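You operate a simulated robot arm through the tools that you are given. There is no shell and no other tool.

The job below is to be done with a simulated two-armed robot. You get a single attempt, and the scene is never put back.

JOB
Drop the grey cart's guard rail, cover both open cartons, raise it again.
Fine: the lids wait on the top deck; one on each carton, seated square; the cartons and the white cases stay where they are.

Only the result counts: the job must be done as asked and must still hold three seconds after the hand-in. Knocking over, shifting, dropping, spilling or breaking anything else fails it. A push-on lid holds only when it is set on centred and level and pressed home; a screw cap is set on level and turned clockwise until tight.

ROBOT AND FRAMES
Two 7-joint arms with two-finger parallel grippers on one trunk that stands fixed in place. Base frame: the origin is at the foot of the trunk, x ahead of it, y to its left, z up. Units: m, degrees, N and s.
The left shoulder is at [0.05, 0.177, 1.079], the right one opposite. Payload 3.43 kg a hand.
The TCP of each hand is the grasp point between the finger pads, 0.034 m short of the fingertips. In the tool frame z runs along the fingers and y along their closing line. The gripper opens to 0.128 m. The fingers are 0.024 m wide and 0.012 m thick; the gripper's body (0.048 by 0.13 m) begins 0.096 m behind the TCP.
Orientation is told as [roll, pitch, yaw] about the base's x, y, z axes, in that order, counted from this pose: with the fingers straight down and closing along the base's y, the tool's x points along the base's -x, its y along +y and its z along -z.

CONTROLS
- The arms move only by the tool move_arm. It takes "left_increments", "right_increments" or both (then of equal length, played together; a hand with none holds still); each is a list of rows, each a list of 3 entries, a list of its own where there are three numbers: the turn, a rotation vector about the tool's x, y, z in degrees, then the shift along the tool's x, y, z in m, then the closure, from 0 (fully open) to 1 (shut). In form: [[[rx, ry, rz], [tx, ty, tz], gripper], ...]. A call has 1 to 20 rows; each row is the pose to reach, as a shift and turn from the pose commanded when the call began, along the tool's axes at that moment. Each row takes 0.2 s and may step no farther than 0.05 m and 8.6 degrees from the row before; otherwise, or with a gripper value out of range, the whole call is refused. A pose out of reach is approached as far as the arm can. The call stops where the force on the tool passes 40 N (or 10 N more than at its start, if that is more) or the arm is blocked; 0.2 s more then pass. Each finger travels about 0.108 m/s and halts on what it meets, pressing with about 30 N; the grip force reading is that of the motor and also rises with nothing between the fingers. The clock runs only during rows and for 0.2 s after the last one: add rows that repeat a pose to give the fingers time. The reply holds the time, the measured pose of the TCP, the force on the tool along the base axes, the opening and the grip force, in the units named above and with some noise, with the torque about the TCP (base axes, N m) and any sound that the robot's microphone picked up, and new pictures: "pictures" is both (left out), scene, wrist or none (wrist: the cameras of the hands that moved).
- Cameras (640 x 400 px; columns grow to the right, rows downward): "scene" is now at [0.1495, 0.059, 1.2561]; the picture's right is [0.70, -0.71, 0.00], its down [-0.34, -0.33, -0.88] and it looks along [0.63, 0.62, -0.47] (base axes); focal length 252 px, centre (320, 200). "left" rides on the left gripper at [0.076, 0.011, -0.16] in its tool frame; the picture's right is [-0.15, 0.99, 0.00], its down [-0.88, -0.13, -0.46] and it looks along [-0.45, -0.07, 0.89] (tool axes); focal length 234 px, centre (320, 200). "right" rides on the right gripper at [0.076, -0.011, -0.16] in its tool frame; the picture's right is [0.15, 0.99, 0.00], its down [-0.88, 0.13, -0.46] and it looks along [-0.45, 0.07, 0.89] (tool axes); focal length 234 px, centre (320, 200).
- move_column(by): slides the trunk up (or, below 0, down) by that many m; the arms and the scene camera ride with it, the base frame stays. It gives what a move gives, with no picture.
- head_to(pan, tilt): turns the head with the scene camera to pan (to the left, within 80 degrees either way) and tilt (down, from -29 to 69), counted from straight ahead of the robot. It gives what a move gives, and a new picture of the scene camera.
- locate(camera, pixels): for up to 12 pixels [column, row] of the newest picture of that camera ("zoom" is the newest enlarged one), the place [x, y, z] in the base frame of the surface seen there, good to about 0.002 m, but the place of the scene camera against the robot may be out by one fixed shift of up to 0.025 m in any direction. It takes no simulated time.
- inspect(camera, box): a new picture of the part [left, top, right, bottom] of that camera's present view, enlarged. It takes no simulated time.
- job_done(): hands the job in; it is judged then, once.

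Leave the grippers open and the arms clear of the work at the hand-in unless told otherwise.

The tools are called after ">>>" as a command line: name --argument value ..., lists and objects as JSON in quotes. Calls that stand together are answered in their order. move_arm: Moves the arms, as the interface text tells. Its arguments: {"type":"object","properties":{"left_increments":{"type":"array"},"right_increments":{"type":"array"},"pictures":{"type":"string","enum":["both","scene","wrist","none"]}},"required":[]} The other tools are called the same way: move_column (by) slides the trunk up or down; head_to (pan, tilt) turns the head that bears the scene camera; locate (camera, pixels) gives the place of the surface under pixels of a picture; inspect (camera, box) takes an enlarged picture of a part of a camera's view; job_done () hands the job in.

At the start:

```text
t: 0.0
left_tool_pos: [0.2686, 0.4148, 1.1015]
left_orientation: [0.0, -0.1, 0.1]
left_ft_force: [0.4, 0.7, -0.4]
left_ft_torque: [0.0, -0.01, 0.02]
left_grip_width: 0.1278
left_finger_force: 0.1
right_tool_pos: [0.3675, 0.0572, 1.0668]
right_orientation: [0.1, -0.1, -0.1]
right_ft_force: [-0.2, 0.2, -0.9]
right_ft_torque: [0.02, -0.02, 0.02]
right_grip_width: 0.128
right_finger_force: 0.1
trunk travel left (down, up): [-0.25, 0.151]
head pan, tilt: [44.5, 28.4]
```

scene: 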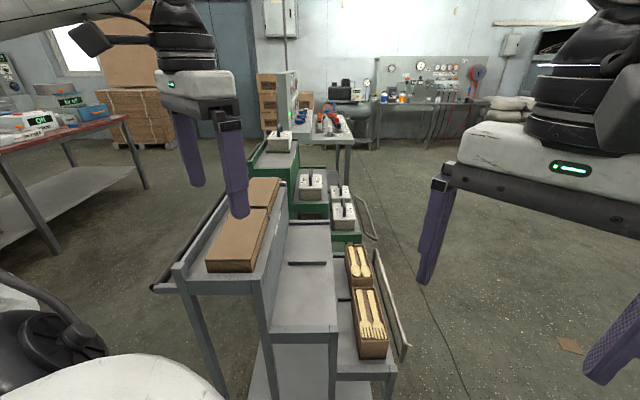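
right: 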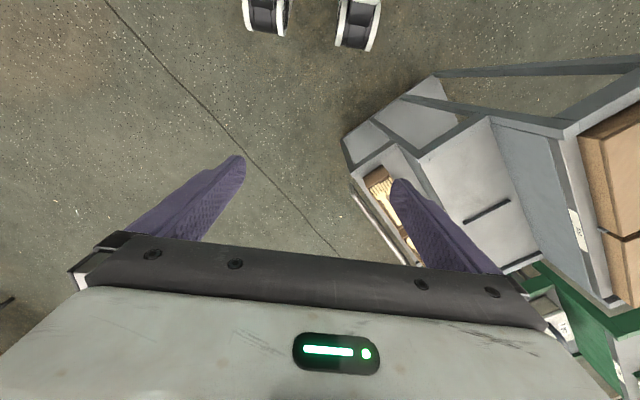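
left: 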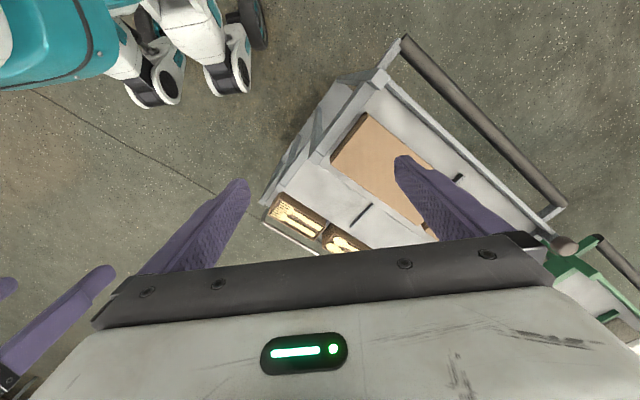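

I see a grey stepped cart with brown lids on the top deck and two open cartons holding wooden cutlery on the lowest step. Beside them is a rail. A green cart with white cases stands behind it. I'll enlarge the views first.

>>> inspect --camera "scene" --box '[140, 160, 420, 400]'

>>> inspect --camera "left" --box '[240, 30, 640, 280]'

>>> inspect --camera "right" --box '[320, 60, 640, 300]'

>>> locate --camera "scene" --pixels '[[231, 250], [262, 192], [305, 255], [358, 262], [370, 318], [405, 345], [373, 248], [218, 262], [342, 370], [348, 180], [362, 232], [378, 238]]'

```text
1.67 times, centred on (280, 280) of scene
```

zoom: 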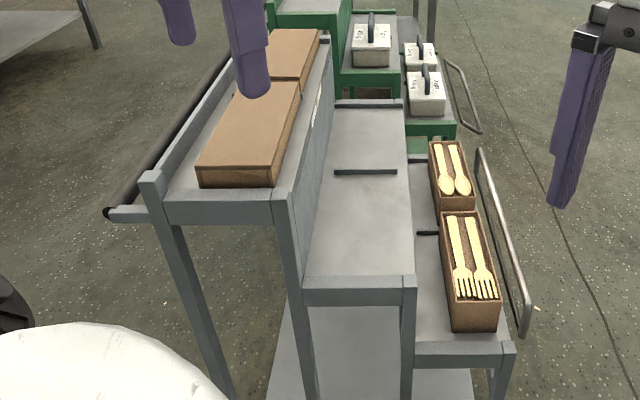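

```text
1.60 times, centred on (440, 155) of left
```

zoom: 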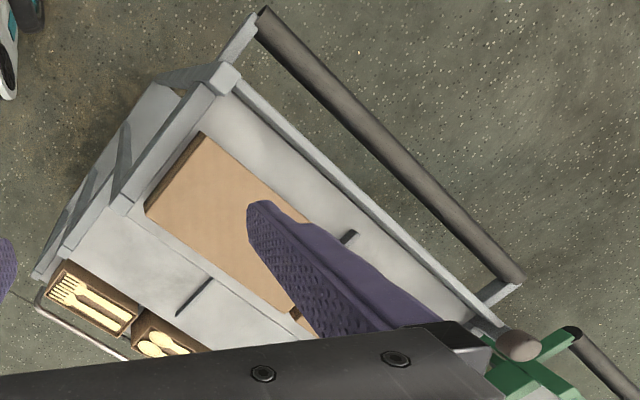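

```text
1.67 times, centred on (480, 180) of right
```

zoom: 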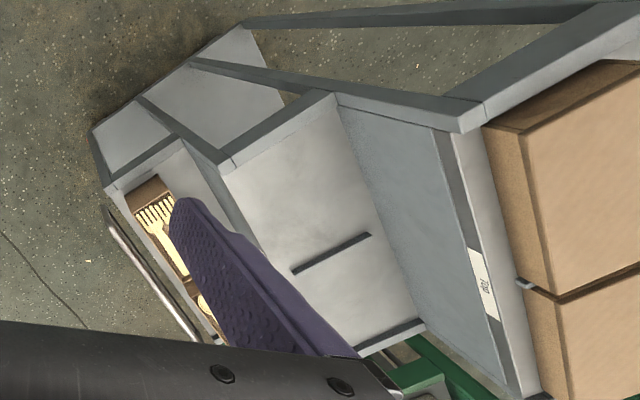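

```text
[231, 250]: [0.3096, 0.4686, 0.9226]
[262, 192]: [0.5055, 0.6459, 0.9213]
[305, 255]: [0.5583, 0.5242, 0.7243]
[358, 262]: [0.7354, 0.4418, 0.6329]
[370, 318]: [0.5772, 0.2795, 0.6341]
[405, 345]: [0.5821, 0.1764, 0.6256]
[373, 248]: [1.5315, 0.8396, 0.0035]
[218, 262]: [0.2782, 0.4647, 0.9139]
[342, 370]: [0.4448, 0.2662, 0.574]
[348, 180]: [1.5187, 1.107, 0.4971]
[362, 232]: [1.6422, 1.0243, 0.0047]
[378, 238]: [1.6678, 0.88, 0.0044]
```

The lids sit one behind the other on the top deck, and the thin rail runs outside the cartons. I'll measure points with the wrist cameras, which should be the accurate ones, and compare them with the scene camera.

>>> locate --camera "left" --pixels '[[365, 113], [331, 155], [400, 160], [288, 192], [262, 205], [300, 222], [350, 240], [405, 40], [560, 210], [458, 178], [362, 213], [385, 80]]'

>>> locate --camera "right" --pixels '[[378, 180], [363, 205], [380, 230], [400, 258], [385, 190], [344, 140], [435, 78], [492, 118], [485, 212], [582, 138], [610, 235], [390, 200]]'

>>> head_to --pan 35 --tilt 45

```text
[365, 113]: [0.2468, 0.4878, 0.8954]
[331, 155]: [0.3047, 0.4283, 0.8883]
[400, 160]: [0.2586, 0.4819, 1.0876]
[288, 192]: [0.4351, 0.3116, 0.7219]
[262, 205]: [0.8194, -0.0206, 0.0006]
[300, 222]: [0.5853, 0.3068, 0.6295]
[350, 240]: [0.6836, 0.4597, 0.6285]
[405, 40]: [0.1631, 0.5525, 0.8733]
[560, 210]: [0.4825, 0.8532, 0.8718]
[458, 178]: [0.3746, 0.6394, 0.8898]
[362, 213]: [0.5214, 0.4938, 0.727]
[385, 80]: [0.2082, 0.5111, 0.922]
```

```text
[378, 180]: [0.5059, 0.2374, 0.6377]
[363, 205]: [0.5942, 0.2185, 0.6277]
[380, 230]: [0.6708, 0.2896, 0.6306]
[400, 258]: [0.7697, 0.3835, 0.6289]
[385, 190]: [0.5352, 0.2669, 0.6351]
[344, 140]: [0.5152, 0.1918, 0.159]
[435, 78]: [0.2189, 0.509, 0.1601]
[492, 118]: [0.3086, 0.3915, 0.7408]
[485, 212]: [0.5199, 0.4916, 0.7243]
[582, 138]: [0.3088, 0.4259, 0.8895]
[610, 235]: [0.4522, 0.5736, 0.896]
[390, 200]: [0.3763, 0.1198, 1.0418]
```

```text
t: 0.8
left_tool_pos: [0.2678, 0.4146, 1.1017]
left_orientation: [0.0, -0.1, 0.1]
left_ft_force: [0.6, -0.6, 0.3]
left_ft_torque: [0.0, -0.01, 0.01]
left_grip_width: 0.128
left_finger_force: 0.0
right_tool_pos: [0.3683, 0.0573, 1.0664]
right_orientation: [0.2, 0.0, 0.1]
right_ft_force: [-0.3, 0.4, -0.3]
right_ft_torque: [0.01, 0.0, 0.0]
right_grip_width: 0.1278
right_finger_force: 0.1
trunk travel left (down, up): [-0.25, 0.151]
head pan, tilt: [35.0, 45.0]
```

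scene: 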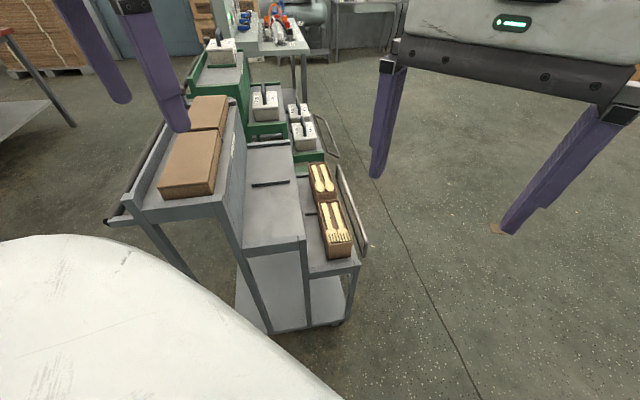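

The new view shows the whole cart. I'll zoom in on the rail and the cartons.

>>> inspect --camera "scene" --box '[290, 150, 390, 270]'

>>> inspect --camera "scene" --box '[100, 80, 260, 240]'

>>> inspect --camera "right" --box '[330, 130, 430, 280]'

```text
3.33 times, centred on (340, 210) of scene
```

zoom: 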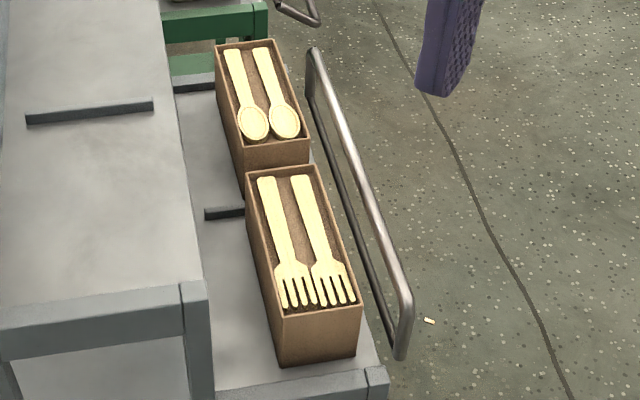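

```text
2.50 times, centred on (180, 160) of scene
```

zoom: 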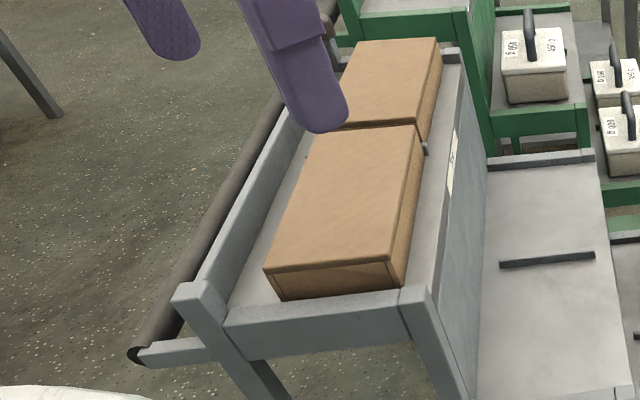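

```text
2.67 times, centred on (380, 205) of right
```

zoom: 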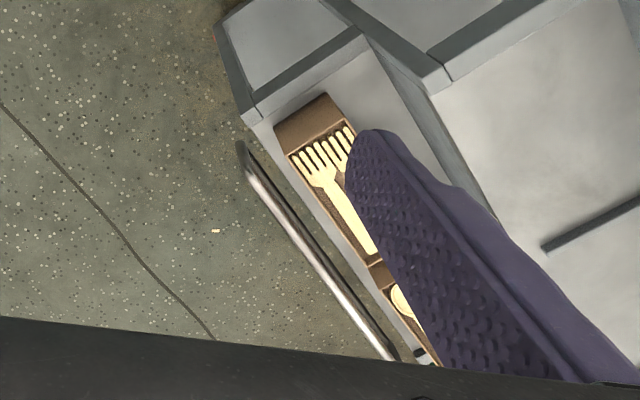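

Next I'll take a close zoom on the cartons and measure their corners and the rail.

>>> inspect --camera "scene" --box '[290, 150, 390, 270]'

>>> locate --camera "zoom" --pixels '[[248, 175], [316, 167], [361, 306], [284, 318], [217, 47], [272, 40], [308, 137], [245, 146], [314, 55], [405, 305], [360, 180], [355, 350]]'

>>> locate --camera "zoom" --pixels '[[280, 368], [220, 215], [240, 211], [398, 350], [380, 310], [30, 121], [152, 105], [340, 388], [225, 370], [305, 90], [180, 85], [210, 100]]'

```text
3.33 times, centred on (340, 210) of scene
```

zoom: 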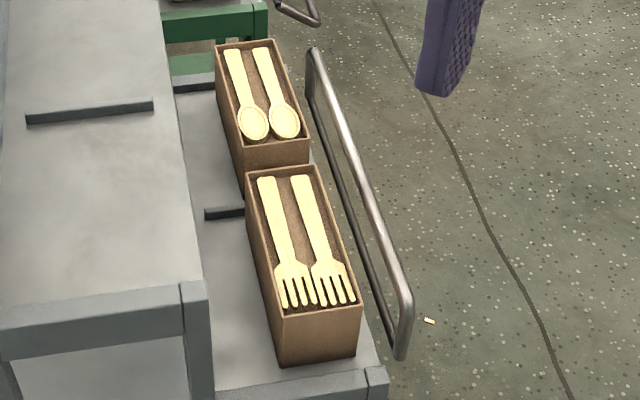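

```text
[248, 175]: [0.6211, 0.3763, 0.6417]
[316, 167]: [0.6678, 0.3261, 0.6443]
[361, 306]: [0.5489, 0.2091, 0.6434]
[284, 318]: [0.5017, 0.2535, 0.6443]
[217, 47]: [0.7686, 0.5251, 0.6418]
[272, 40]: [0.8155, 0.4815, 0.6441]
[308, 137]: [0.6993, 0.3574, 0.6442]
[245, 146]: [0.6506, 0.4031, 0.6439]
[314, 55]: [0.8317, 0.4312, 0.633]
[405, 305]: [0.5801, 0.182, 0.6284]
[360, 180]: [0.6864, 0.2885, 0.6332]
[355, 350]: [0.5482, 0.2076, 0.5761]
```

```text
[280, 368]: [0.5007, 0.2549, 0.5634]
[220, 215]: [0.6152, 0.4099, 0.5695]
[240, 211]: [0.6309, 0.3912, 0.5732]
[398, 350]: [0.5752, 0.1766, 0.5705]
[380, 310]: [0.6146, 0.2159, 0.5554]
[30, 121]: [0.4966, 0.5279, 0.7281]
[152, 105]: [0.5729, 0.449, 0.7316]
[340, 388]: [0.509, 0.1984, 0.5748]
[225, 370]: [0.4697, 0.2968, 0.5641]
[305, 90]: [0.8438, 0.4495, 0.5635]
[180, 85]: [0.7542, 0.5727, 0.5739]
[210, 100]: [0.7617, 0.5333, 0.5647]
```

Each carton is about 0.168 × 0.069 m, with its top near z 0.643. The rail is a frame about 0.04 m outside them, with the top bar at z 0.63 and a lower rod at z 0.556. The cart's long axis runs at about 45°. I'll move the right arm out of the way and bring the left hand, yawed 45°, over the low deck for a closer look.

>>> move_arm --left_increments '[[[0, 0, -5.625], [-0.029, -0.02, 0], 0], [[0, 0, -11.25], [-0.058, -0.04, 0], 0], [[0, 0, -16.875], [-0.086, -0.06, 0], 0], [[0, 0, -22.5], [-0.115, -0.08, 0], 0], [[0, 0, -28.125], [-0.144, -0.1, 0], 0], [[0, 0, -33.75], [-0.173, -0.12, 0], 0], [[0, 0, -39.375], [-0.2, -0.14, 0], 0], [[0, 0, -45], [-0.23, -0.16, 0], 0], [[0, 0, -45], [-0.23, -0.16, 0], 0]]' --right_increments '[[[0, 0, 0], [0.006, -0.0375, -0.004], 0], [[0, 0, 0], [0.012, -0.075, -0.008], 0], [[0, 0, 0], [0.018, -0.1125, -0.012], 0], [[0, 0, 0], [0.025, -0.15, -0.015], 0], [[0, 0, 0], [0.03, -0.1875, -0.02], 0], [[0, 0, 0], [0.036, -0.225, -0.024], 0], [[0, 0, 0], [0.042, -0.2625, -0.028], 0], [[0, 0, 0], [0.05, -0.3, -0.03], 0], [[0, 0, 0], [0.05, -0.3, -0.03], 0]]'

```text
t: 2.8
left_tool_pos: [0.5009, 0.2538, 1.1027]
left_orientation: [0.0, 0.0, 45.2]
left_ft_force: [-0.3, 0.6, -1.0]
left_ft_torque: [0.03, 0.0, 0.03]
left_grip_width: 0.128
left_finger_force: 0.0
right_tool_pos: [0.3187, -0.2407, 1.098]
right_orientation: [0.1, -0.1, 0.1]
right_ft_force: [-0.9, 0.3, 0.3]
right_ft_torque: [0.0, 0.03, 0.0]
right_grip_width: 0.1282
right_finger_force: 0.0
trunk travel left (down, up): [-0.25, 0.151]
head pan, tilt: [35.0, 45.0]
```

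scene: 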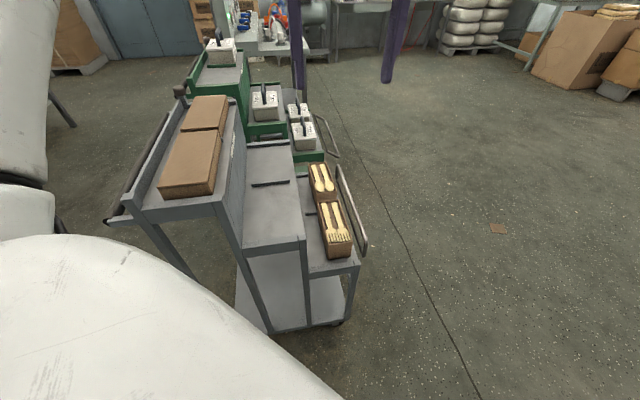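
right: 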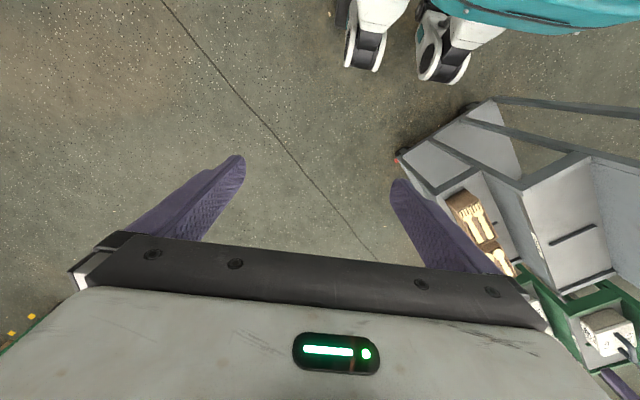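
left: 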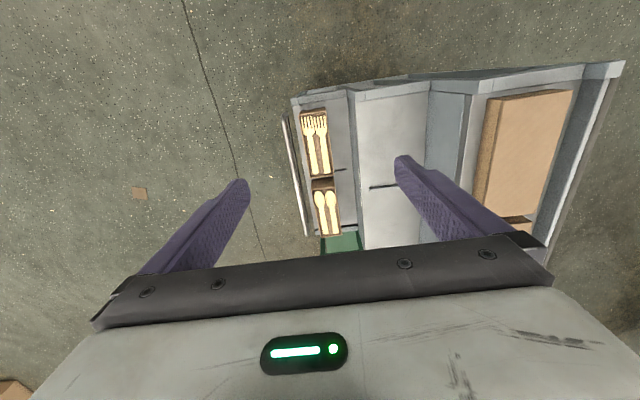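

The left camera now shows the low deck squarely. I'll zoom in and measure the cartons, the rail and the lids in the wrist frame.

>>> inspect --camera "left" --box '[270, 80, 370, 260]'

>>> locate --camera "left" --pixels '[[301, 117], [327, 114], [332, 175], [309, 178], [314, 193], [335, 190], [340, 233], [319, 236], [491, 98], [572, 90], [538, 217], [471, 210]]'

```text
2.22 times, centred on (320, 170) of left
```

zoom: 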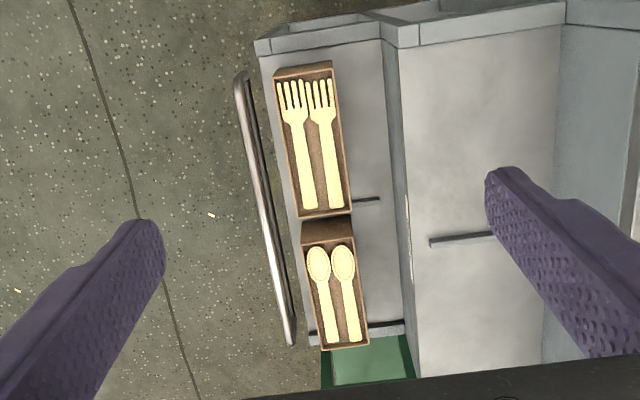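

```text
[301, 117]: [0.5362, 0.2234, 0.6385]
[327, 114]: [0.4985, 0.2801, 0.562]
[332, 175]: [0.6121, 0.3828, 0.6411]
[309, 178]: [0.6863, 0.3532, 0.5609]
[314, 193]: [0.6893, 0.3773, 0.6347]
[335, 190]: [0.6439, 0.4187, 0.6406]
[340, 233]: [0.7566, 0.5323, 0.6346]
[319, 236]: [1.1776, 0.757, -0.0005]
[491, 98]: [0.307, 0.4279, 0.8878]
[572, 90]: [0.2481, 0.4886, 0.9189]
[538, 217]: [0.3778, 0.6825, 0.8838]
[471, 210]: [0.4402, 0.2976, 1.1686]
```

>>> locate --camera "zoom" --pixels '[[277, 82], [332, 75], [350, 207], [299, 217], [304, 250], [353, 241], [366, 345], [321, 347], [240, 85], [265, 220], [290, 340], [313, 336]]'

>>> locate --camera "zoom" --pixels '[[256, 45], [380, 40], [372, 200], [388, 200], [405, 200], [430, 243], [405, 330], [400, 45], [410, 370], [556, 60], [540, 300], [375, 325]]'

>>> inspect --camera "left" --box '[440, 50, 640, 260]'

```text
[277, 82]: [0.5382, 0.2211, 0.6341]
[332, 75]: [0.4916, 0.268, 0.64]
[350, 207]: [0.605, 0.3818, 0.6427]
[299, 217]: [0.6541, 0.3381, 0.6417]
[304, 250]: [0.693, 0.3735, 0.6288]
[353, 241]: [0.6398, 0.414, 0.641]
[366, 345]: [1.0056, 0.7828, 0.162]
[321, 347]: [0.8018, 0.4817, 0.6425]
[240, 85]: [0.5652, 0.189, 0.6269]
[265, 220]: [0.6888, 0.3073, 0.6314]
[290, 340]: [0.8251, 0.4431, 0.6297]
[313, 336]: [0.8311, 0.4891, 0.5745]
```

```text
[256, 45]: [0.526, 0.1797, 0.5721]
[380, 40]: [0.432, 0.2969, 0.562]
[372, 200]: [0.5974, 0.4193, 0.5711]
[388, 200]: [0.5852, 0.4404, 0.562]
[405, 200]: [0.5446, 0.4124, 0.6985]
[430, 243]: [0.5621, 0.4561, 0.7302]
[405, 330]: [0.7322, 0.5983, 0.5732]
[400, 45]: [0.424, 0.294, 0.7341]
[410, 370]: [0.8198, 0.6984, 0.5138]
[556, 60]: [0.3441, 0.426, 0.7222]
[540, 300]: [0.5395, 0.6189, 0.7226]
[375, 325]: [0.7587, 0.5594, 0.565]
```

```text
1.90 times, centred on (540, 155) of left
```

zoom: 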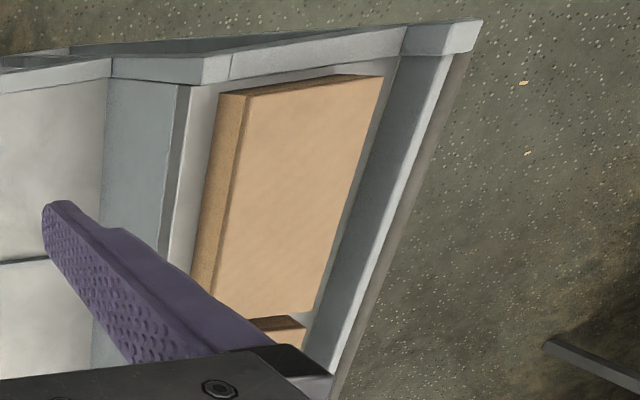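

>>> locate --camera "zoom" --pixels '[[250, 97], [383, 77], [318, 308], [215, 315], [218, 97], [193, 265], [262, 332], [305, 325], [340, 180], [345, 230], [205, 100], [420, 100]]'

>>> inspect --camera "scene" --box '[100, 70, 280, 250]'

>>> locate --camera "zoom" --pixels '[[213, 410], [100, 100], [200, 200], [220, 130], [320, 110], [340, 130], [260, 230], [250, 150], [290, 150], [180, 270], [240, 290], [330, 100]]'

```text
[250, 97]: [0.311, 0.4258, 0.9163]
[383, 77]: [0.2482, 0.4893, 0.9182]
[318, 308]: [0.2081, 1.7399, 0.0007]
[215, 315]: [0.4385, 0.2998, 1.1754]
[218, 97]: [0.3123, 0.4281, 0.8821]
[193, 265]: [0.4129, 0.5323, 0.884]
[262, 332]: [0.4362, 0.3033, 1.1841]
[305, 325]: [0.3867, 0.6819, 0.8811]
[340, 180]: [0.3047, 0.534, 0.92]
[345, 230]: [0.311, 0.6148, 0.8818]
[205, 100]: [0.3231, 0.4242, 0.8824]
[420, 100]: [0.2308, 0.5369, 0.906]
```

```text
2.22 times, centred on (190, 160) of scene
```

zoom: 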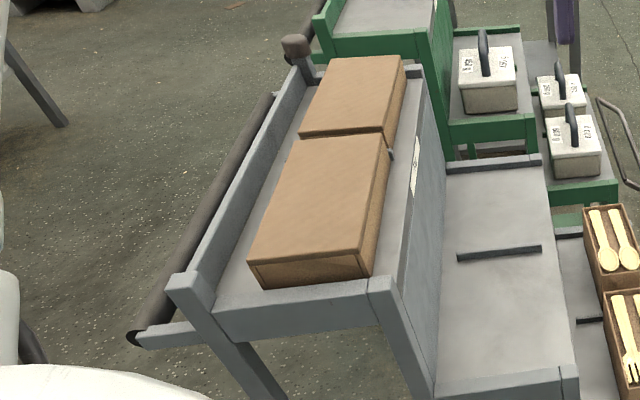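

```text
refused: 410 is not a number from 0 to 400
```

>>> locate --camera "zoom" --pixels '[[252, 261], [362, 255], [386, 140], [297, 138], [302, 131], [385, 130], [402, 58], [333, 61], [362, 275], [264, 285], [390, 155], [405, 85]]'

>>> locate --camera "scene" --pixels '[[195, 180], [207, 115], [265, 105], [295, 110], [302, 135], [220, 50], [265, 88], [245, 150], [270, 182], [213, 180], [227, 130], [240, 90]]'

```text
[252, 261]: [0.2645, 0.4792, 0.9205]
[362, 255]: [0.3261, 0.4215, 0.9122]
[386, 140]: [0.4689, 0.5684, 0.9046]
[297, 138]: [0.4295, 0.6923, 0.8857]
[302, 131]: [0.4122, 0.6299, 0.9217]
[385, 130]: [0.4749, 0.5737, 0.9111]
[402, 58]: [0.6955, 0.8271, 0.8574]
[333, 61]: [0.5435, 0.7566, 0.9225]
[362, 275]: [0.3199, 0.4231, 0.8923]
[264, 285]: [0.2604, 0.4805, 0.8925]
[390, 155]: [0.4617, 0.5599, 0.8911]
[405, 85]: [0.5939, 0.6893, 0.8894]
```

```text
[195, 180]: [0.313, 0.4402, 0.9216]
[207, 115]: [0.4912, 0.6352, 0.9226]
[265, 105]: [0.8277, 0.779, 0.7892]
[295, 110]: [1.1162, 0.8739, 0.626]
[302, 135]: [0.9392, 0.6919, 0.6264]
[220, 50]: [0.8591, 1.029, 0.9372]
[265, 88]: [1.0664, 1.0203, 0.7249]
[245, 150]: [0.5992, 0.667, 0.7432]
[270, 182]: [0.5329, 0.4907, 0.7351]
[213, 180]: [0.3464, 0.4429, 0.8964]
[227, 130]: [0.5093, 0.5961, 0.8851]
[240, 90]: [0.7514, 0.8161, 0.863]
```

The wrist data puts carton 1's centre near (0.572, 0.302) and carton 2's near (0.721, 0.453), so the scene camera is off by about (+0.0125, −0.011). The lids are roughly 0.19 × 0.088 × 0.036 m on a deck at z 0.882. Before lowering the trunk I want to see where the left elbow is.

>>> head_to --pan 70 --tilt 25

```text
t: 3.8
left_tool_pos: [0.4999, 0.2543, 1.1029]
left_orientation: [-0.2, -0.1, 45.1]
left_ft_force: [-0.3, -0.3, -0.2]
left_ft_torque: [0.04, 0.03, 0.0]
left_grip_width: 0.1278
left_finger_force: 0.1
right_tool_pos: [0.32, -0.2404, 1.0971]
right_orientation: [0.1, 0.1, 0.0]
right_ft_force: [0.2, -0.5, 0.3]
right_ft_torque: [0.0, 0.02, 0.0]
right_grip_width: 0.1282
right_finger_force: 0.0
trunk travel left (down, up): [-0.25, 0.151]
head pan, tilt: [70.0, 25.0]
```

scene: 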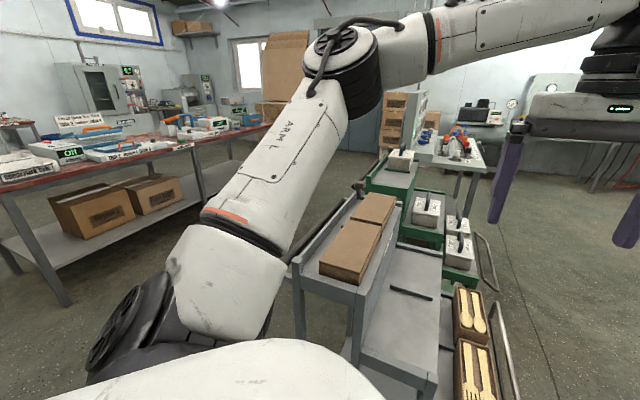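

>>> locate --camera "scene" --pixels '[[340, 70], [365, 95], [260, 220], [300, 150], [230, 280], [420, 40], [520, 25], [325, 90]]'

```text
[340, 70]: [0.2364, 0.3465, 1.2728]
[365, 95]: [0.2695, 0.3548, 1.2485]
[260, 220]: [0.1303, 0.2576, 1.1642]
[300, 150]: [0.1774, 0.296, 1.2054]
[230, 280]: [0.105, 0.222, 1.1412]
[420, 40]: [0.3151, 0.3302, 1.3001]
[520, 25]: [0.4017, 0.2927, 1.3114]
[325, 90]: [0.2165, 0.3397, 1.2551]
```

The upper arm and elbow bottom out near z 1.19, beside the lids at 0.918. I'll lower the trunk 0.14 m, which stays clear, and then look at the rail closely with the left hand.

>>> move_column --by -0.14

>>> head_to --pan 50 --tilt 35

```text
t: 5.5
left_tool_pos: [0.4991, 0.2535, 0.9631]
left_orientation: [-0.2, -0.1, 45.1]
left_ft_force: [-1.0, -0.1, -0.5]
left_ft_torque: [0.0, 0.03, -0.01]
left_grip_width: 0.1281
left_finger_force: 0.1
right_tool_pos: [0.3202, -0.2408, 0.958]
right_orientation: [0.2, 0.0, 0.0]
right_ft_force: [-0.4, -0.1, 0.3]
right_ft_torque: [-0.03, 0.01, -0.03]
right_grip_width: 0.128
right_finger_force: 0.1
trunk travel left (down, up): [-0.11, 0.291]
head pan, tilt: [70.0, 25.0]
```

```text
t: 6.3
left_tool_pos: [0.4997, 0.2553, 0.9638]
left_orientation: [-0.1, 0.0, 45.2]
left_ft_force: [0.1, -0.1, -0.1]
left_ft_torque: [0.02, 0.01, 0.0]
left_grip_width: 0.1278
left_finger_force: 0.0
right_tool_pos: [0.3201, -0.2411, 0.9582]
right_orientation: [0.1, -0.1, 0.1]
right_ft_force: [0.3, -1.0, -0.2]
right_ft_torque: [0.01, -0.02, 0.0]
right_grip_width: 0.1281
right_finger_force: 0.0
trunk travel left (down, up): [-0.11, 0.291]
head pan, tilt: [50.0, 35.0]
```

scene: 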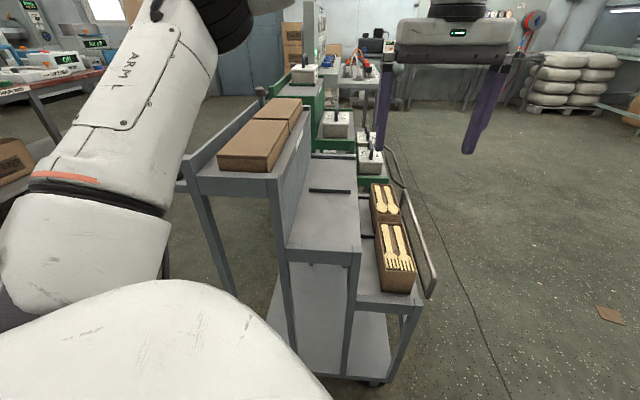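

I'll move the left hand out over the rail and lower it for a close view.

>>> move_arm --left_increments '[[[0, 0, 0], [-0.01, -0.03, 0.03], 0], [[0, 0, 0], [-0.02, -0.06, 0.06], 0], [[0, 0, 0], [-0.03, -0.09, 0.09], 0], [[0, 0, 0], [-0.03, -0.09, 0.12], 0]]' --pictures "wrist"

>>> inspect --camera "left" --box '[240, 60, 440, 250]'

>>> inspect --camera "scene" --box '[350, 170, 450, 310]'

```text
t: 7.3
left_tool_pos: [0.551, 0.2331, 0.8367]
left_orientation: [-0.3, 0.0, 45.0]
left_ft_force: [-0.2, -0.1, 0.3]
left_ft_torque: [-0.01, 0.03, -0.01]
left_grip_width: 0.1281
left_finger_force: 0.1
left hand out of reach, approached as far as the arm can: row 2, 3, 4
right_tool_pos: [0.3197, -0.2405, 0.9576]
right_orientation: [0.0, 0.1, 0.0]
right_ft_force: [0.1, -0.4, 0.2]
right_ft_torque: [0.0, -0.01, -0.02]
right_grip_width: 0.128
right_finger_force: 0.1
trunk travel left (down, up): [-0.11, 0.291]
head pan, tilt: [50.0, 35.0]
```

left: 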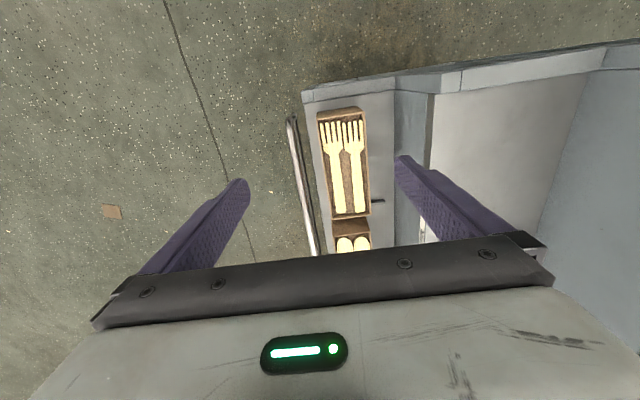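

```text
2.11 times, centred on (340, 155) of left
```

zoom: 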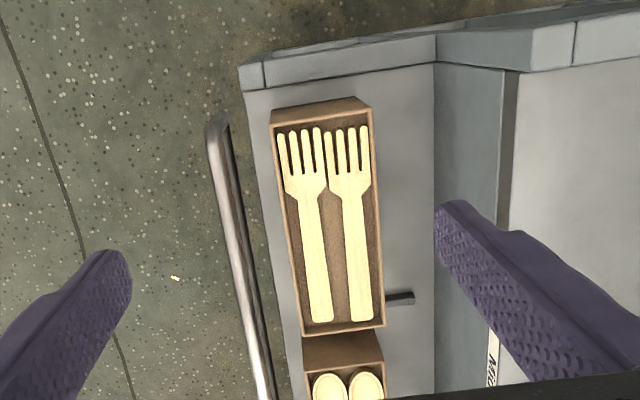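

```text
2.86 times, centred on (400, 240) of scene
```

zoom: 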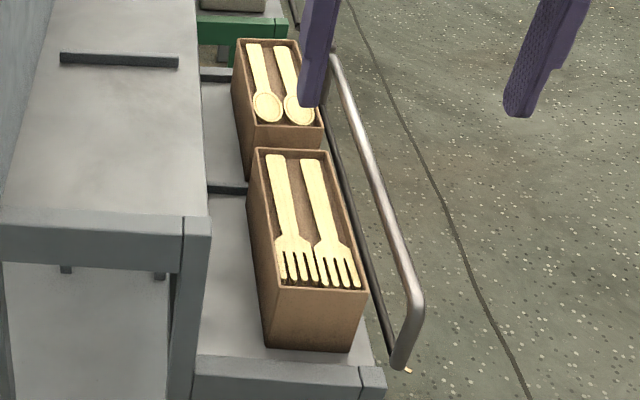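

The low deck is near the left arm's vertical-tool reach limit at (0.551, 0.233, 0.837). I'll tilt the tool forward about its closing axis, fingers pointing down and ahead along the cart, to see how much reach that gains.

>>> move_arm --left_increments '[[[0, -8, 0], [0, 0, 0], 0], [[0, -16, 0], [0, 0, 0], 0], [[0, -24, 0], [0, 0, 0], 0], [[0, -32, 0], [0, 0, 0], 0], [[0, -40, 0], [0, 0, 0], 0], [[0, -45, 0], [0, 0, 0], 0]]' --pictures "both"

```text
t: 8.7
left_tool_pos: [0.5476, 0.2434, 0.8404]
left_orientation: [-0.4, -45.1, 45.1]
left_ft_force: [0.0, 0.0, -0.7]
left_ft_torque: [0.02, 0.01, -0.03]
left_grip_width: 0.1282
left_finger_force: 0.1
left hand out of reach, approached as far as the arm can: row 5, 6
right_tool_pos: [0.3208, -0.2416, 0.9578]
right_orientation: [0.2, -0.1, 0.0]
right_ft_force: [-0.2, 0.6, 0.0]
right_ft_torque: [0.0, -0.03, -0.02]
right_grip_width: 0.1282
right_finger_force: 0.1
trunk travel left (down, up): [-0.11, 0.291]
head pan, tilt: [50.0, 35.0]
```

scene: 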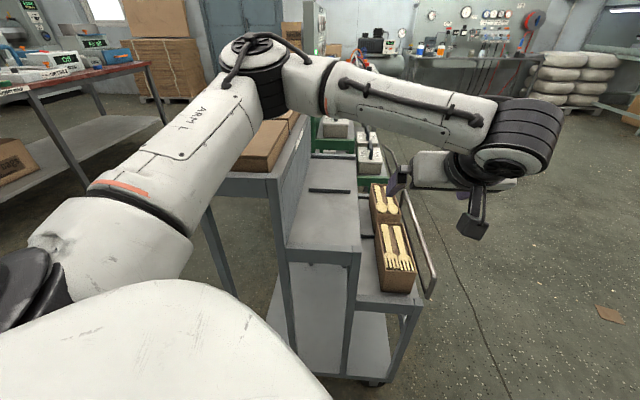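
left: 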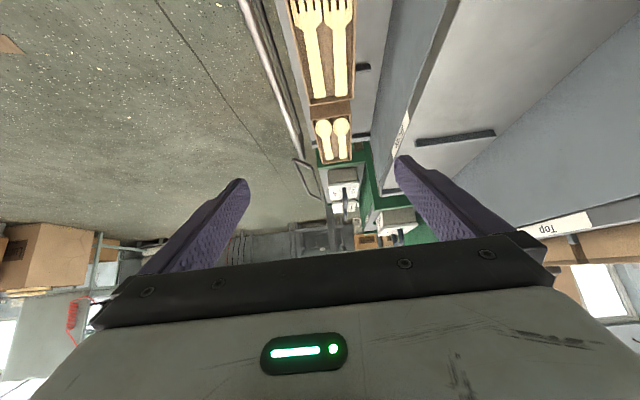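

>>> locate --camera "scene" --pixels '[[258, 60], [330, 85], [400, 110], [480, 125], [515, 150], [540, 120], [265, 95], [230, 130], [430, 170], [480, 190]]'

>>> inspect --camera "scene" --box '[200, 20, 580, 260]'

```text
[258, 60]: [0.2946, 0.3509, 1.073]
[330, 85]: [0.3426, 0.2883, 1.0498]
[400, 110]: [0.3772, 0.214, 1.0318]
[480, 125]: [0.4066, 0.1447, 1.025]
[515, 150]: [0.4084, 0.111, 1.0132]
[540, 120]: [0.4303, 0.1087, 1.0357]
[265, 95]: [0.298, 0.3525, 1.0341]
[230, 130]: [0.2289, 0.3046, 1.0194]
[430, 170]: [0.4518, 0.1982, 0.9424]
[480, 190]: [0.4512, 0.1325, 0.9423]
```

```text
1.67 times, centred on (390, 140) of scene
```

zoom: 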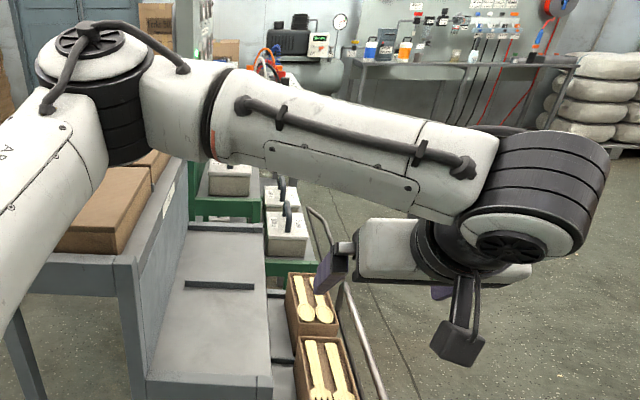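

The arm isn't fully extended; the wrist bend looks like the limit because the elbow swings out. Reaching further ahead should open that angle. I'll push forward 0.12 m along the cart at this height.

>>> move_arm --left_increments '[[[0, 0, 0], [-0.0212, 0, 0.0212], 0], [[0, 0, 0], [-0.0424, 0, 0.0424], 0], [[0, 0, 0], [-0.0636, 0, 0.0636], 0], [[0, 0, 0], [-0.0848, 0, 0.0848], 0], [[0, 0, 0], [-0.0848, 0, 0.0848], 0]]' --pictures "both"

```text
t: 9.9
left_tool_pos: [0.6326, 0.3301, 0.8394]
left_orientation: [-0.1, -44.9, 45.3]
left_ft_force: [0.1, -0.4, 0.1]
left_ft_torque: [0.01, 0.04, 0.0]
left_grip_width: 0.1281
left_finger_force: 0.1
right_tool_pos: [0.319, -0.2406, 0.958]
right_orientation: [0.0, 0.0, 0.0]
right_ft_force: [1.2, -0.3, -0.6]
right_ft_torque: [0.03, -0.01, -0.02]
right_grip_width: 0.1279
right_finger_force: 0.0
trunk travel left (down, up): [-0.11, 0.291]
head pan, tilt: [50.0, 35.0]
```

scene: 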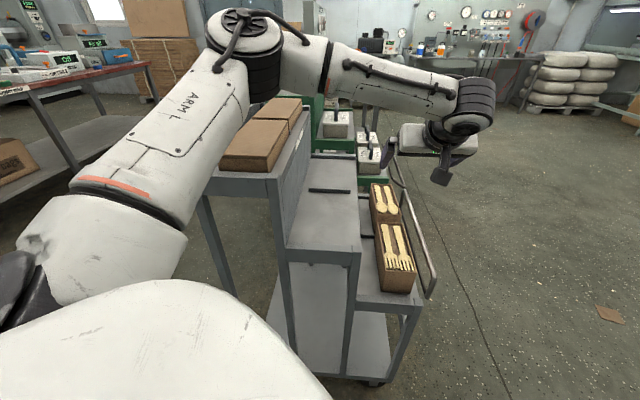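
left: 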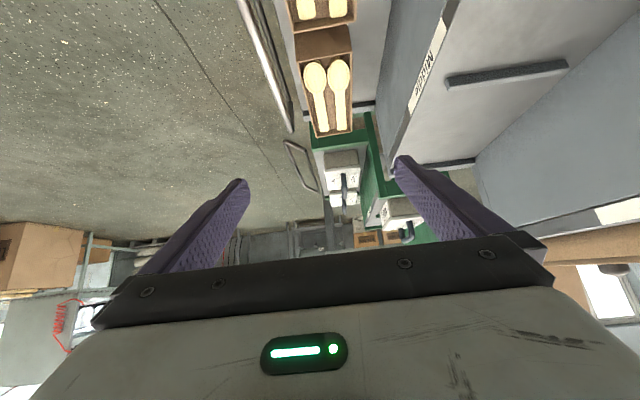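

With tilt, the arm reaches (0.633, 0.330). I'll now measure the rail and carton edges exactly from this close view, plus the elbow height.

>>> inspect --camera "left" --box '[220, 0, 380, 150]'

>>> locate --camera "left" --pixels '[[243, 8], [255, 40], [268, 75], [280, 108], [286, 125], [295, 60], [306, 110], [317, 137], [290, 15], [352, 55], [352, 130], [300, 35]]'

>>> locate --camera "scene" --pixels '[[245, 35], [270, 85], [230, 90], [285, 70], [340, 75], [400, 90], [470, 105], [215, 150]]'

```text
2.67 times, centred on (300, 75) of left
```

zoom: 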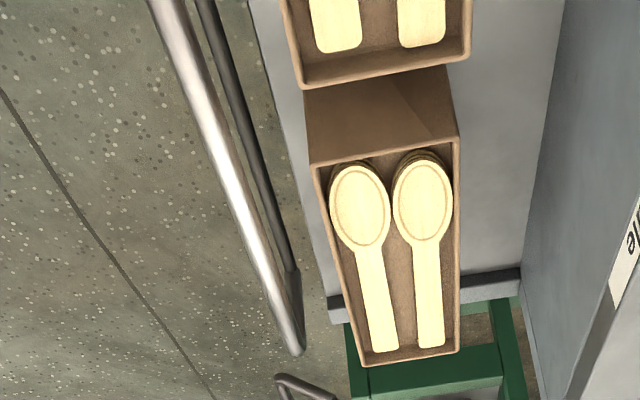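

```text
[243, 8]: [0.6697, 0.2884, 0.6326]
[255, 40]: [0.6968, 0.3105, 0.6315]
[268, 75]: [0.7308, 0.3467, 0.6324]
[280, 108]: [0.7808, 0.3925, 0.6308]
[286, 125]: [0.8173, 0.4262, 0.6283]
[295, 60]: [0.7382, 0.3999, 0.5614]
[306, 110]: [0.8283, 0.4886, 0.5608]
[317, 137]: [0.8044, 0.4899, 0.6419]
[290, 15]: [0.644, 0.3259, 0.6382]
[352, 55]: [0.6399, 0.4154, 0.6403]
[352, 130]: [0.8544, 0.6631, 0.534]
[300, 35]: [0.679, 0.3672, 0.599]
```

```text
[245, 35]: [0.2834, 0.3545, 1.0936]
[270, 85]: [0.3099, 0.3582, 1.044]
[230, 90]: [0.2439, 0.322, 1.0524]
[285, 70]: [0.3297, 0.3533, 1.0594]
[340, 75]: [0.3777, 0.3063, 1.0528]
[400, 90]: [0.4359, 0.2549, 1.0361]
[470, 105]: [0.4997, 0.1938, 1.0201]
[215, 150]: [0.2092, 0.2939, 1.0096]
```

The rail bar runs at n ≈ 0.272 (outward coordinate), z 0.63, and the carton faces are at n ≈ 0.224. The dark lower rod looks like its hinge. I'll move out over the bar with the fingers partly closed, so they straddle it, and come down halfway first.

>>> move_arm --left_increments '[[[0, 0, 0], [0, -0.02, 0], 0.3], [[0, 0, 0], [0, -0.04, 0], 0.6], [[0, 0, 0], [0, -0.058, 0], 0.7], [[0, 0, 0], [0.02, -0.058, 0.02], 0.7], [[0, 0, 0], [0.045, -0.058, 0.045], 0.7], [[0, 0, 0], [0.075, -0.058, 0.075], 0.7], [[0, 0, 0], [0.075, -0.058, 0.075], 0.7]]' --pictures "both"

```text
t: 11.5
left_tool_pos: [0.6282, 0.3289, 0.7603]
left_orientation: [-0.2, -45.0, 45.3]
left_ft_force: [-0.3, -0.3, 0.2]
left_ft_torque: [-0.01, -0.02, 0.01]
left_grip_width: 0.0381
left_finger_force: 0.1
left hand out of reach, approached as far as the arm can: row 1, 2, 3, 4, 5, 6, 7
right_tool_pos: [0.3197, -0.2408, 0.9582]
right_orientation: [0.0, -0.1, 0.1]
right_ft_force: [0.7, 0.4, 0.4]
right_ft_torque: [0.03, 0.0, 0.01]
right_grip_width: 0.1281
right_finger_force: 0.1
trunk travel left (down, up): [-0.11, 0.291]
head pan, tilt: [50.0, 35.0]
```

scene: 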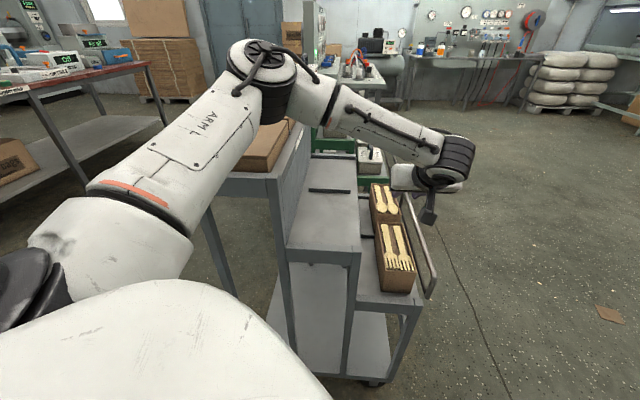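
left: 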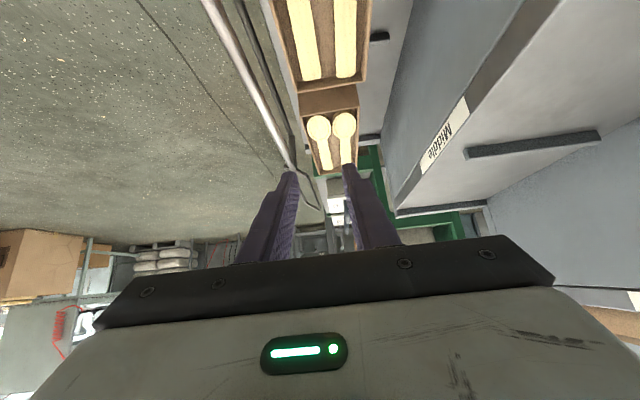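

The left wrist can't go further outward at this yaw: it stopped at n 0.21, which still covers the carton line at n 0.191. The right arm is better placed for the near end of the rail. I'll lift and retract the left hand, then bring in the right.

>>> move_arm --left_increments '[[[0, 0, 0], [-0.031, 0, -0.031], 0.7], [[0, 0, 0], [-0.062, 0, -0.062], 0.7], [[0, 0, 0], [-0.093, 0, -0.093], 0.6], [[0, 0, 0], [-0.125, 0, -0.125], 0.5], [[0, 0, 0], [-0.156, 0, -0.156], 0.3], [[0, 7.5, 0], [-0.13, 0.03, -0.185], 0], [[0, 15, 0], [-0.1, 0.065, -0.213], 0], [[0, 22.5, 0], [-0.07, 0.1, -0.242], 0], [[0, 30, 0], [-0.04, 0.135, -0.271], 0], [[0, 37.5, 0], [-0.01, 0.17, -0.3], 0], [[0, 45, 0], [0.021, 0.2, -0.333], 0], [[0, 45, 0], [0.021, 0.2, -0.333], 0]]' --pictures "both"

```text
refused: row 7 steps farther than a row can; nothing moved
```

One row stepped too far, so I'm resending it with smaller steps.

>>> move_arm --left_increments '[[[0, 0, 0], [-0.031, 0, -0.031], 0.7], [[0, 0, 0], [-0.062, 0, -0.062], 0.7], [[0, 0, 0], [-0.093, 0, -0.093], 0.6], [[0, 0, 0], [-0.125, 0, -0.125], 0.5], [[0, 0, 0], [-0.156, 0, -0.156], 0.3], [[0, 5.6, 0], [-0.134, 0.025, -0.178], 0], [[0, 11.2, 0], [-0.112, 0.05, -0.2], 0], [[0, 16.8, 0], [-0.09, 0.075, -0.222], 0], [[0, 22.5, 0], [-0.068, 0.1, -0.244], 0], [[0, 28.1, 0], [-0.046, 0.125, -0.266], 0], [[0, 33.7, 0], [-0.024, 0.15, -0.288], 0], [[0, 39.3, 0], [-0.002, 0.175, -0.31], 0], [[0, 45, 0], [0.021, 0.2, -0.333], 0], [[0, 45, 0], [0.021, 0.2, -0.333], 0]]' --pictures "both"

```text
t: 14.5
left_tool_pos: [0.3058, 0.2951, 0.9819]
left_orientation: [-0.1, 0.0, 45.2]
left_ft_force: [0.2, 0.9, 0.6]
left_ft_torque: [0.0, 0.0, 0.0]
left_grip_width: 0.1278
left_finger_force: 0.0
right_tool_pos: [0.3188, -0.241, 0.9578]
right_orientation: [-0.1, 0.1, 0.1]
right_ft_force: [0.2, 0.2, 0.2]
right_ft_torque: [0.0, -0.01, 0.01]
right_grip_width: 0.1278
right_finger_force: 0.0
trunk travel left (down, up): [-0.11, 0.291]
head pan, tilt: [50.0, 35.0]
```

scene: 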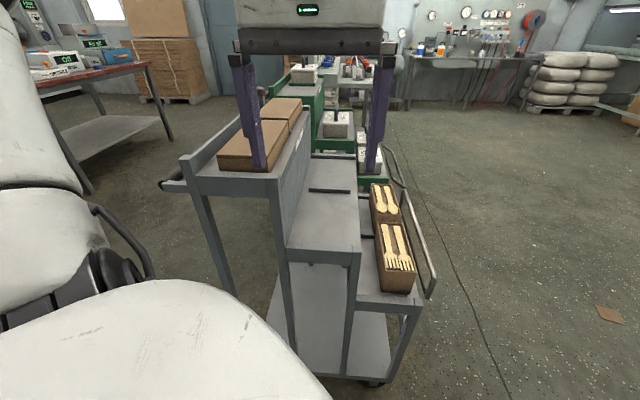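
left: 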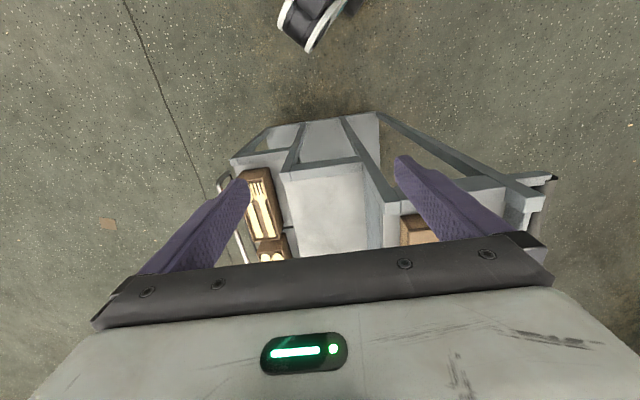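

The left hand is parked at (0.306, 0.295, 0.98). Next I'll bring the right hand round to yaw 45°, short of the rail.

>>> move_arm --right_increments '[[[0, 0, -5.625], [-0.019, 0.031, 0.006], 0], [[0, 0, -11.25], [-0.038, 0.062, 0.012], 0], [[0, 0, -16.875], [-0.057, 0.093, 0.018], 0], [[0, 0, -22.5], [-0.075, 0.125, 0.025], 0], [[0, 0, -28.125], [-0.094, 0.156, 0.031], 0], [[0, 0, -33.75], [-0.113, 0.187, 0.037], 0], [[0, 0, -39.375], [-0.132, 0.218, 0.043], 0], [[0, 0, -45], [-0.15, 0.25, 0.05], 0], [[0, 0, -45], [-0.15, 0.25, 0.05], 0]]' --pictures "both"

```text
t: 16.5
left_tool_pos: [0.3057, 0.2946, 0.9811]
left_orientation: [0.0, 0.1, 45.1]
left_ft_force: [-0.3, -0.4, 0.2]
left_ft_torque: [-0.02, 0.03, 0.0]
left_grip_width: 0.1281
left_finger_force: 0.1
right_tool_pos: [0.4703, 0.0072, 0.908]
right_orientation: [0.0, 0.0, 45.1]
right_ft_force: [0.0, -0.7, 0.2]
right_ft_torque: [-0.02, 0.03, 0.01]
right_grip_width: 0.1279
right_finger_force: 0.0
trunk travel left (down, up): [-0.11, 0.291]
head pan, tilt: [50.0, 35.0]
```

scene: 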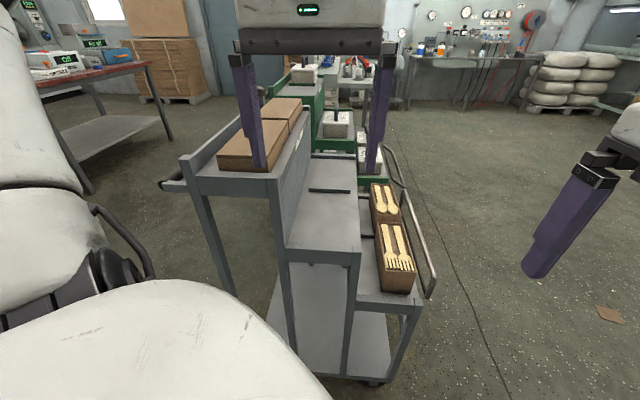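
right: 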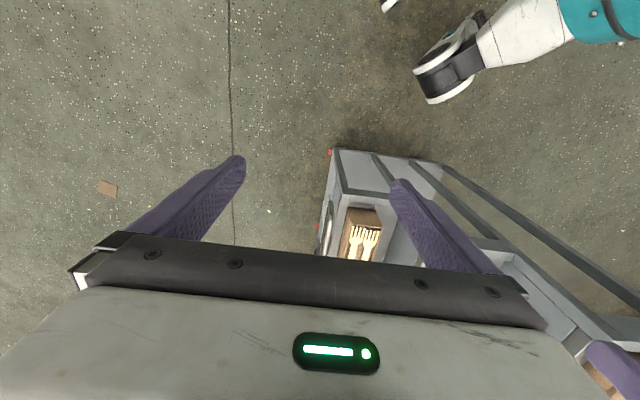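

I notice small red spots on the cart's outer side, at (330,152) and (318,228). I'll inspect them, since they could be a rail catch.

>>> inspect --camera "right" --box '[300, 140, 400, 265]'

>>> locate --camera "right" --pixels '[[330, 152], [318, 228], [329, 215], [333, 235], [325, 250]]'

```text
3.20 times, centred on (350, 202) of right
```

zoom: 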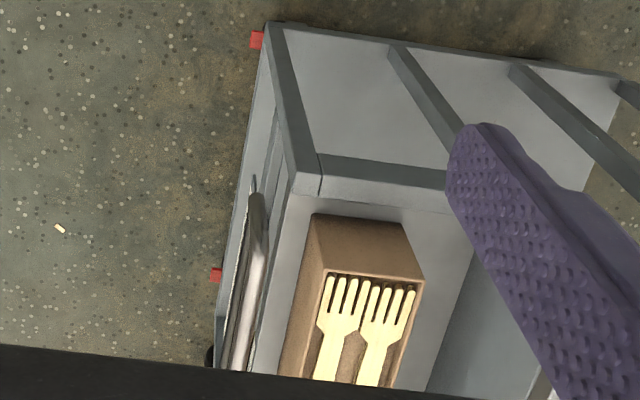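

```text
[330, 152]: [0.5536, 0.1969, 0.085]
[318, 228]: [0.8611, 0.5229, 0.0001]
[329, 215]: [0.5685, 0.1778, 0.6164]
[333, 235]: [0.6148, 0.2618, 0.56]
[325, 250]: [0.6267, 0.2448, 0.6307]
```

The red spots are caster brake pedals near the floor, so they aren't part of the rail. Now I'll tilt the right hand 45° forward and bring it above the near part of the rail.

>>> move_arm --right_increments '[[[0, -5, 0], [-0.028, 0.006, 0.012], 0.2], [[0, -10, 0], [-0.055, 0.012, 0.024], 0.4], [[0, -15, 0], [-0.083, 0.018, 0.036], 0.6], [[0, -20, 0], [-0.11, 0.024, 0.048], 0.7], [[0, -25, 0], [-0.138, 0.03, 0.06], 0.7], [[0, -30, 0], [-0.165, 0.037, 0.072], 0.7], [[0, -35, 0], [-0.193, 0.043, 0.084], 0.7], [[0, -40, 0], [-0.22, 0.049, 0.096], 0.7], [[0, -45, 0], [-0.2475, 0.055, 0.108], 0.7], [[0, -45, 0], [-0.2475, 0.055, 0.108], 0.7]]' --pictures "both"

>>> inspect --camera "right" --box '[220, 0, 420, 200]'

```text
t: 18.7
left_tool_pos: [0.3071, 0.2948, 0.9816]
left_orientation: [-0.1, 0.0, 45.1]
left_ft_force: [0.0, -0.7, -0.4]
left_ft_torque: [-0.01, 0.04, 0.01]
left_grip_width: 0.1281
left_finger_force: 0.0
right_tool_pos: [0.6054, 0.2232, 0.7995]
right_orientation: [0.0, -45.1, 45.0]
right_ft_force: [0.0, -0.2, 0.5]
right_ft_torque: [0.04, 0.01, 0.01]
right_grip_width: 0.0385
right_finger_force: 0.1
trunk travel left (down, up): [-0.11, 0.291]
head pan, tilt: [50.0, 35.0]
```

scene: 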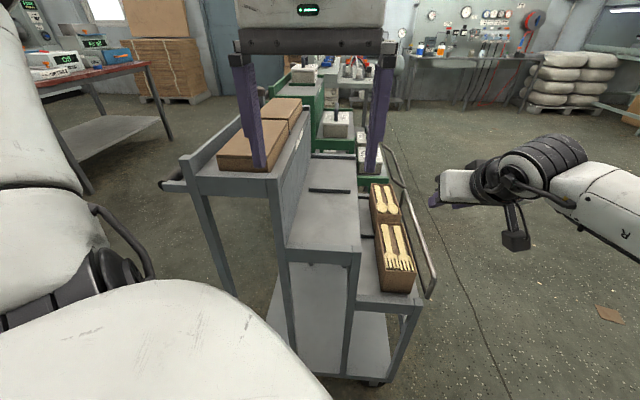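
right: 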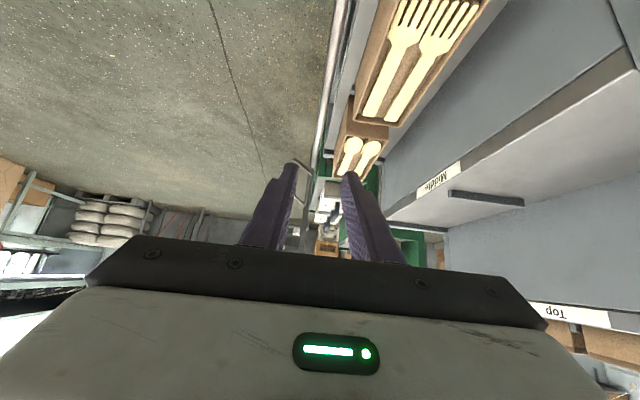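

```text
2.00 times, centred on (320, 100) of right
```

zoom: 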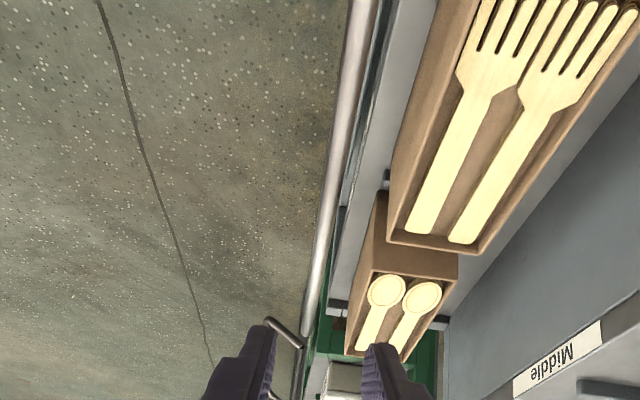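

The right arm reaches. I'll measure the rail in this camera before coming down.

>>> locate --camera "zoom" --pixels '[[357, 40], [343, 120], [328, 200], [315, 280], [310, 325], [378, 60], [345, 205], [390, 240], [440, 80], [358, 345], [410, 110], [400, 40]]'

```text
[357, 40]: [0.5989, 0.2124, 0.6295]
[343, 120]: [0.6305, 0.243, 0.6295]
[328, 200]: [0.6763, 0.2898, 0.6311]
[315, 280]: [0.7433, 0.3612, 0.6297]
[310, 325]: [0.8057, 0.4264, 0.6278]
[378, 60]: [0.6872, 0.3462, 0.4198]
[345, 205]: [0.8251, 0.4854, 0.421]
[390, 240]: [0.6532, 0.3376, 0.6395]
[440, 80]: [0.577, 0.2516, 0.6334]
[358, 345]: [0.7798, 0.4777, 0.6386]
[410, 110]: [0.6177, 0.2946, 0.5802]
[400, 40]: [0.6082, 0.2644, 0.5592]
```

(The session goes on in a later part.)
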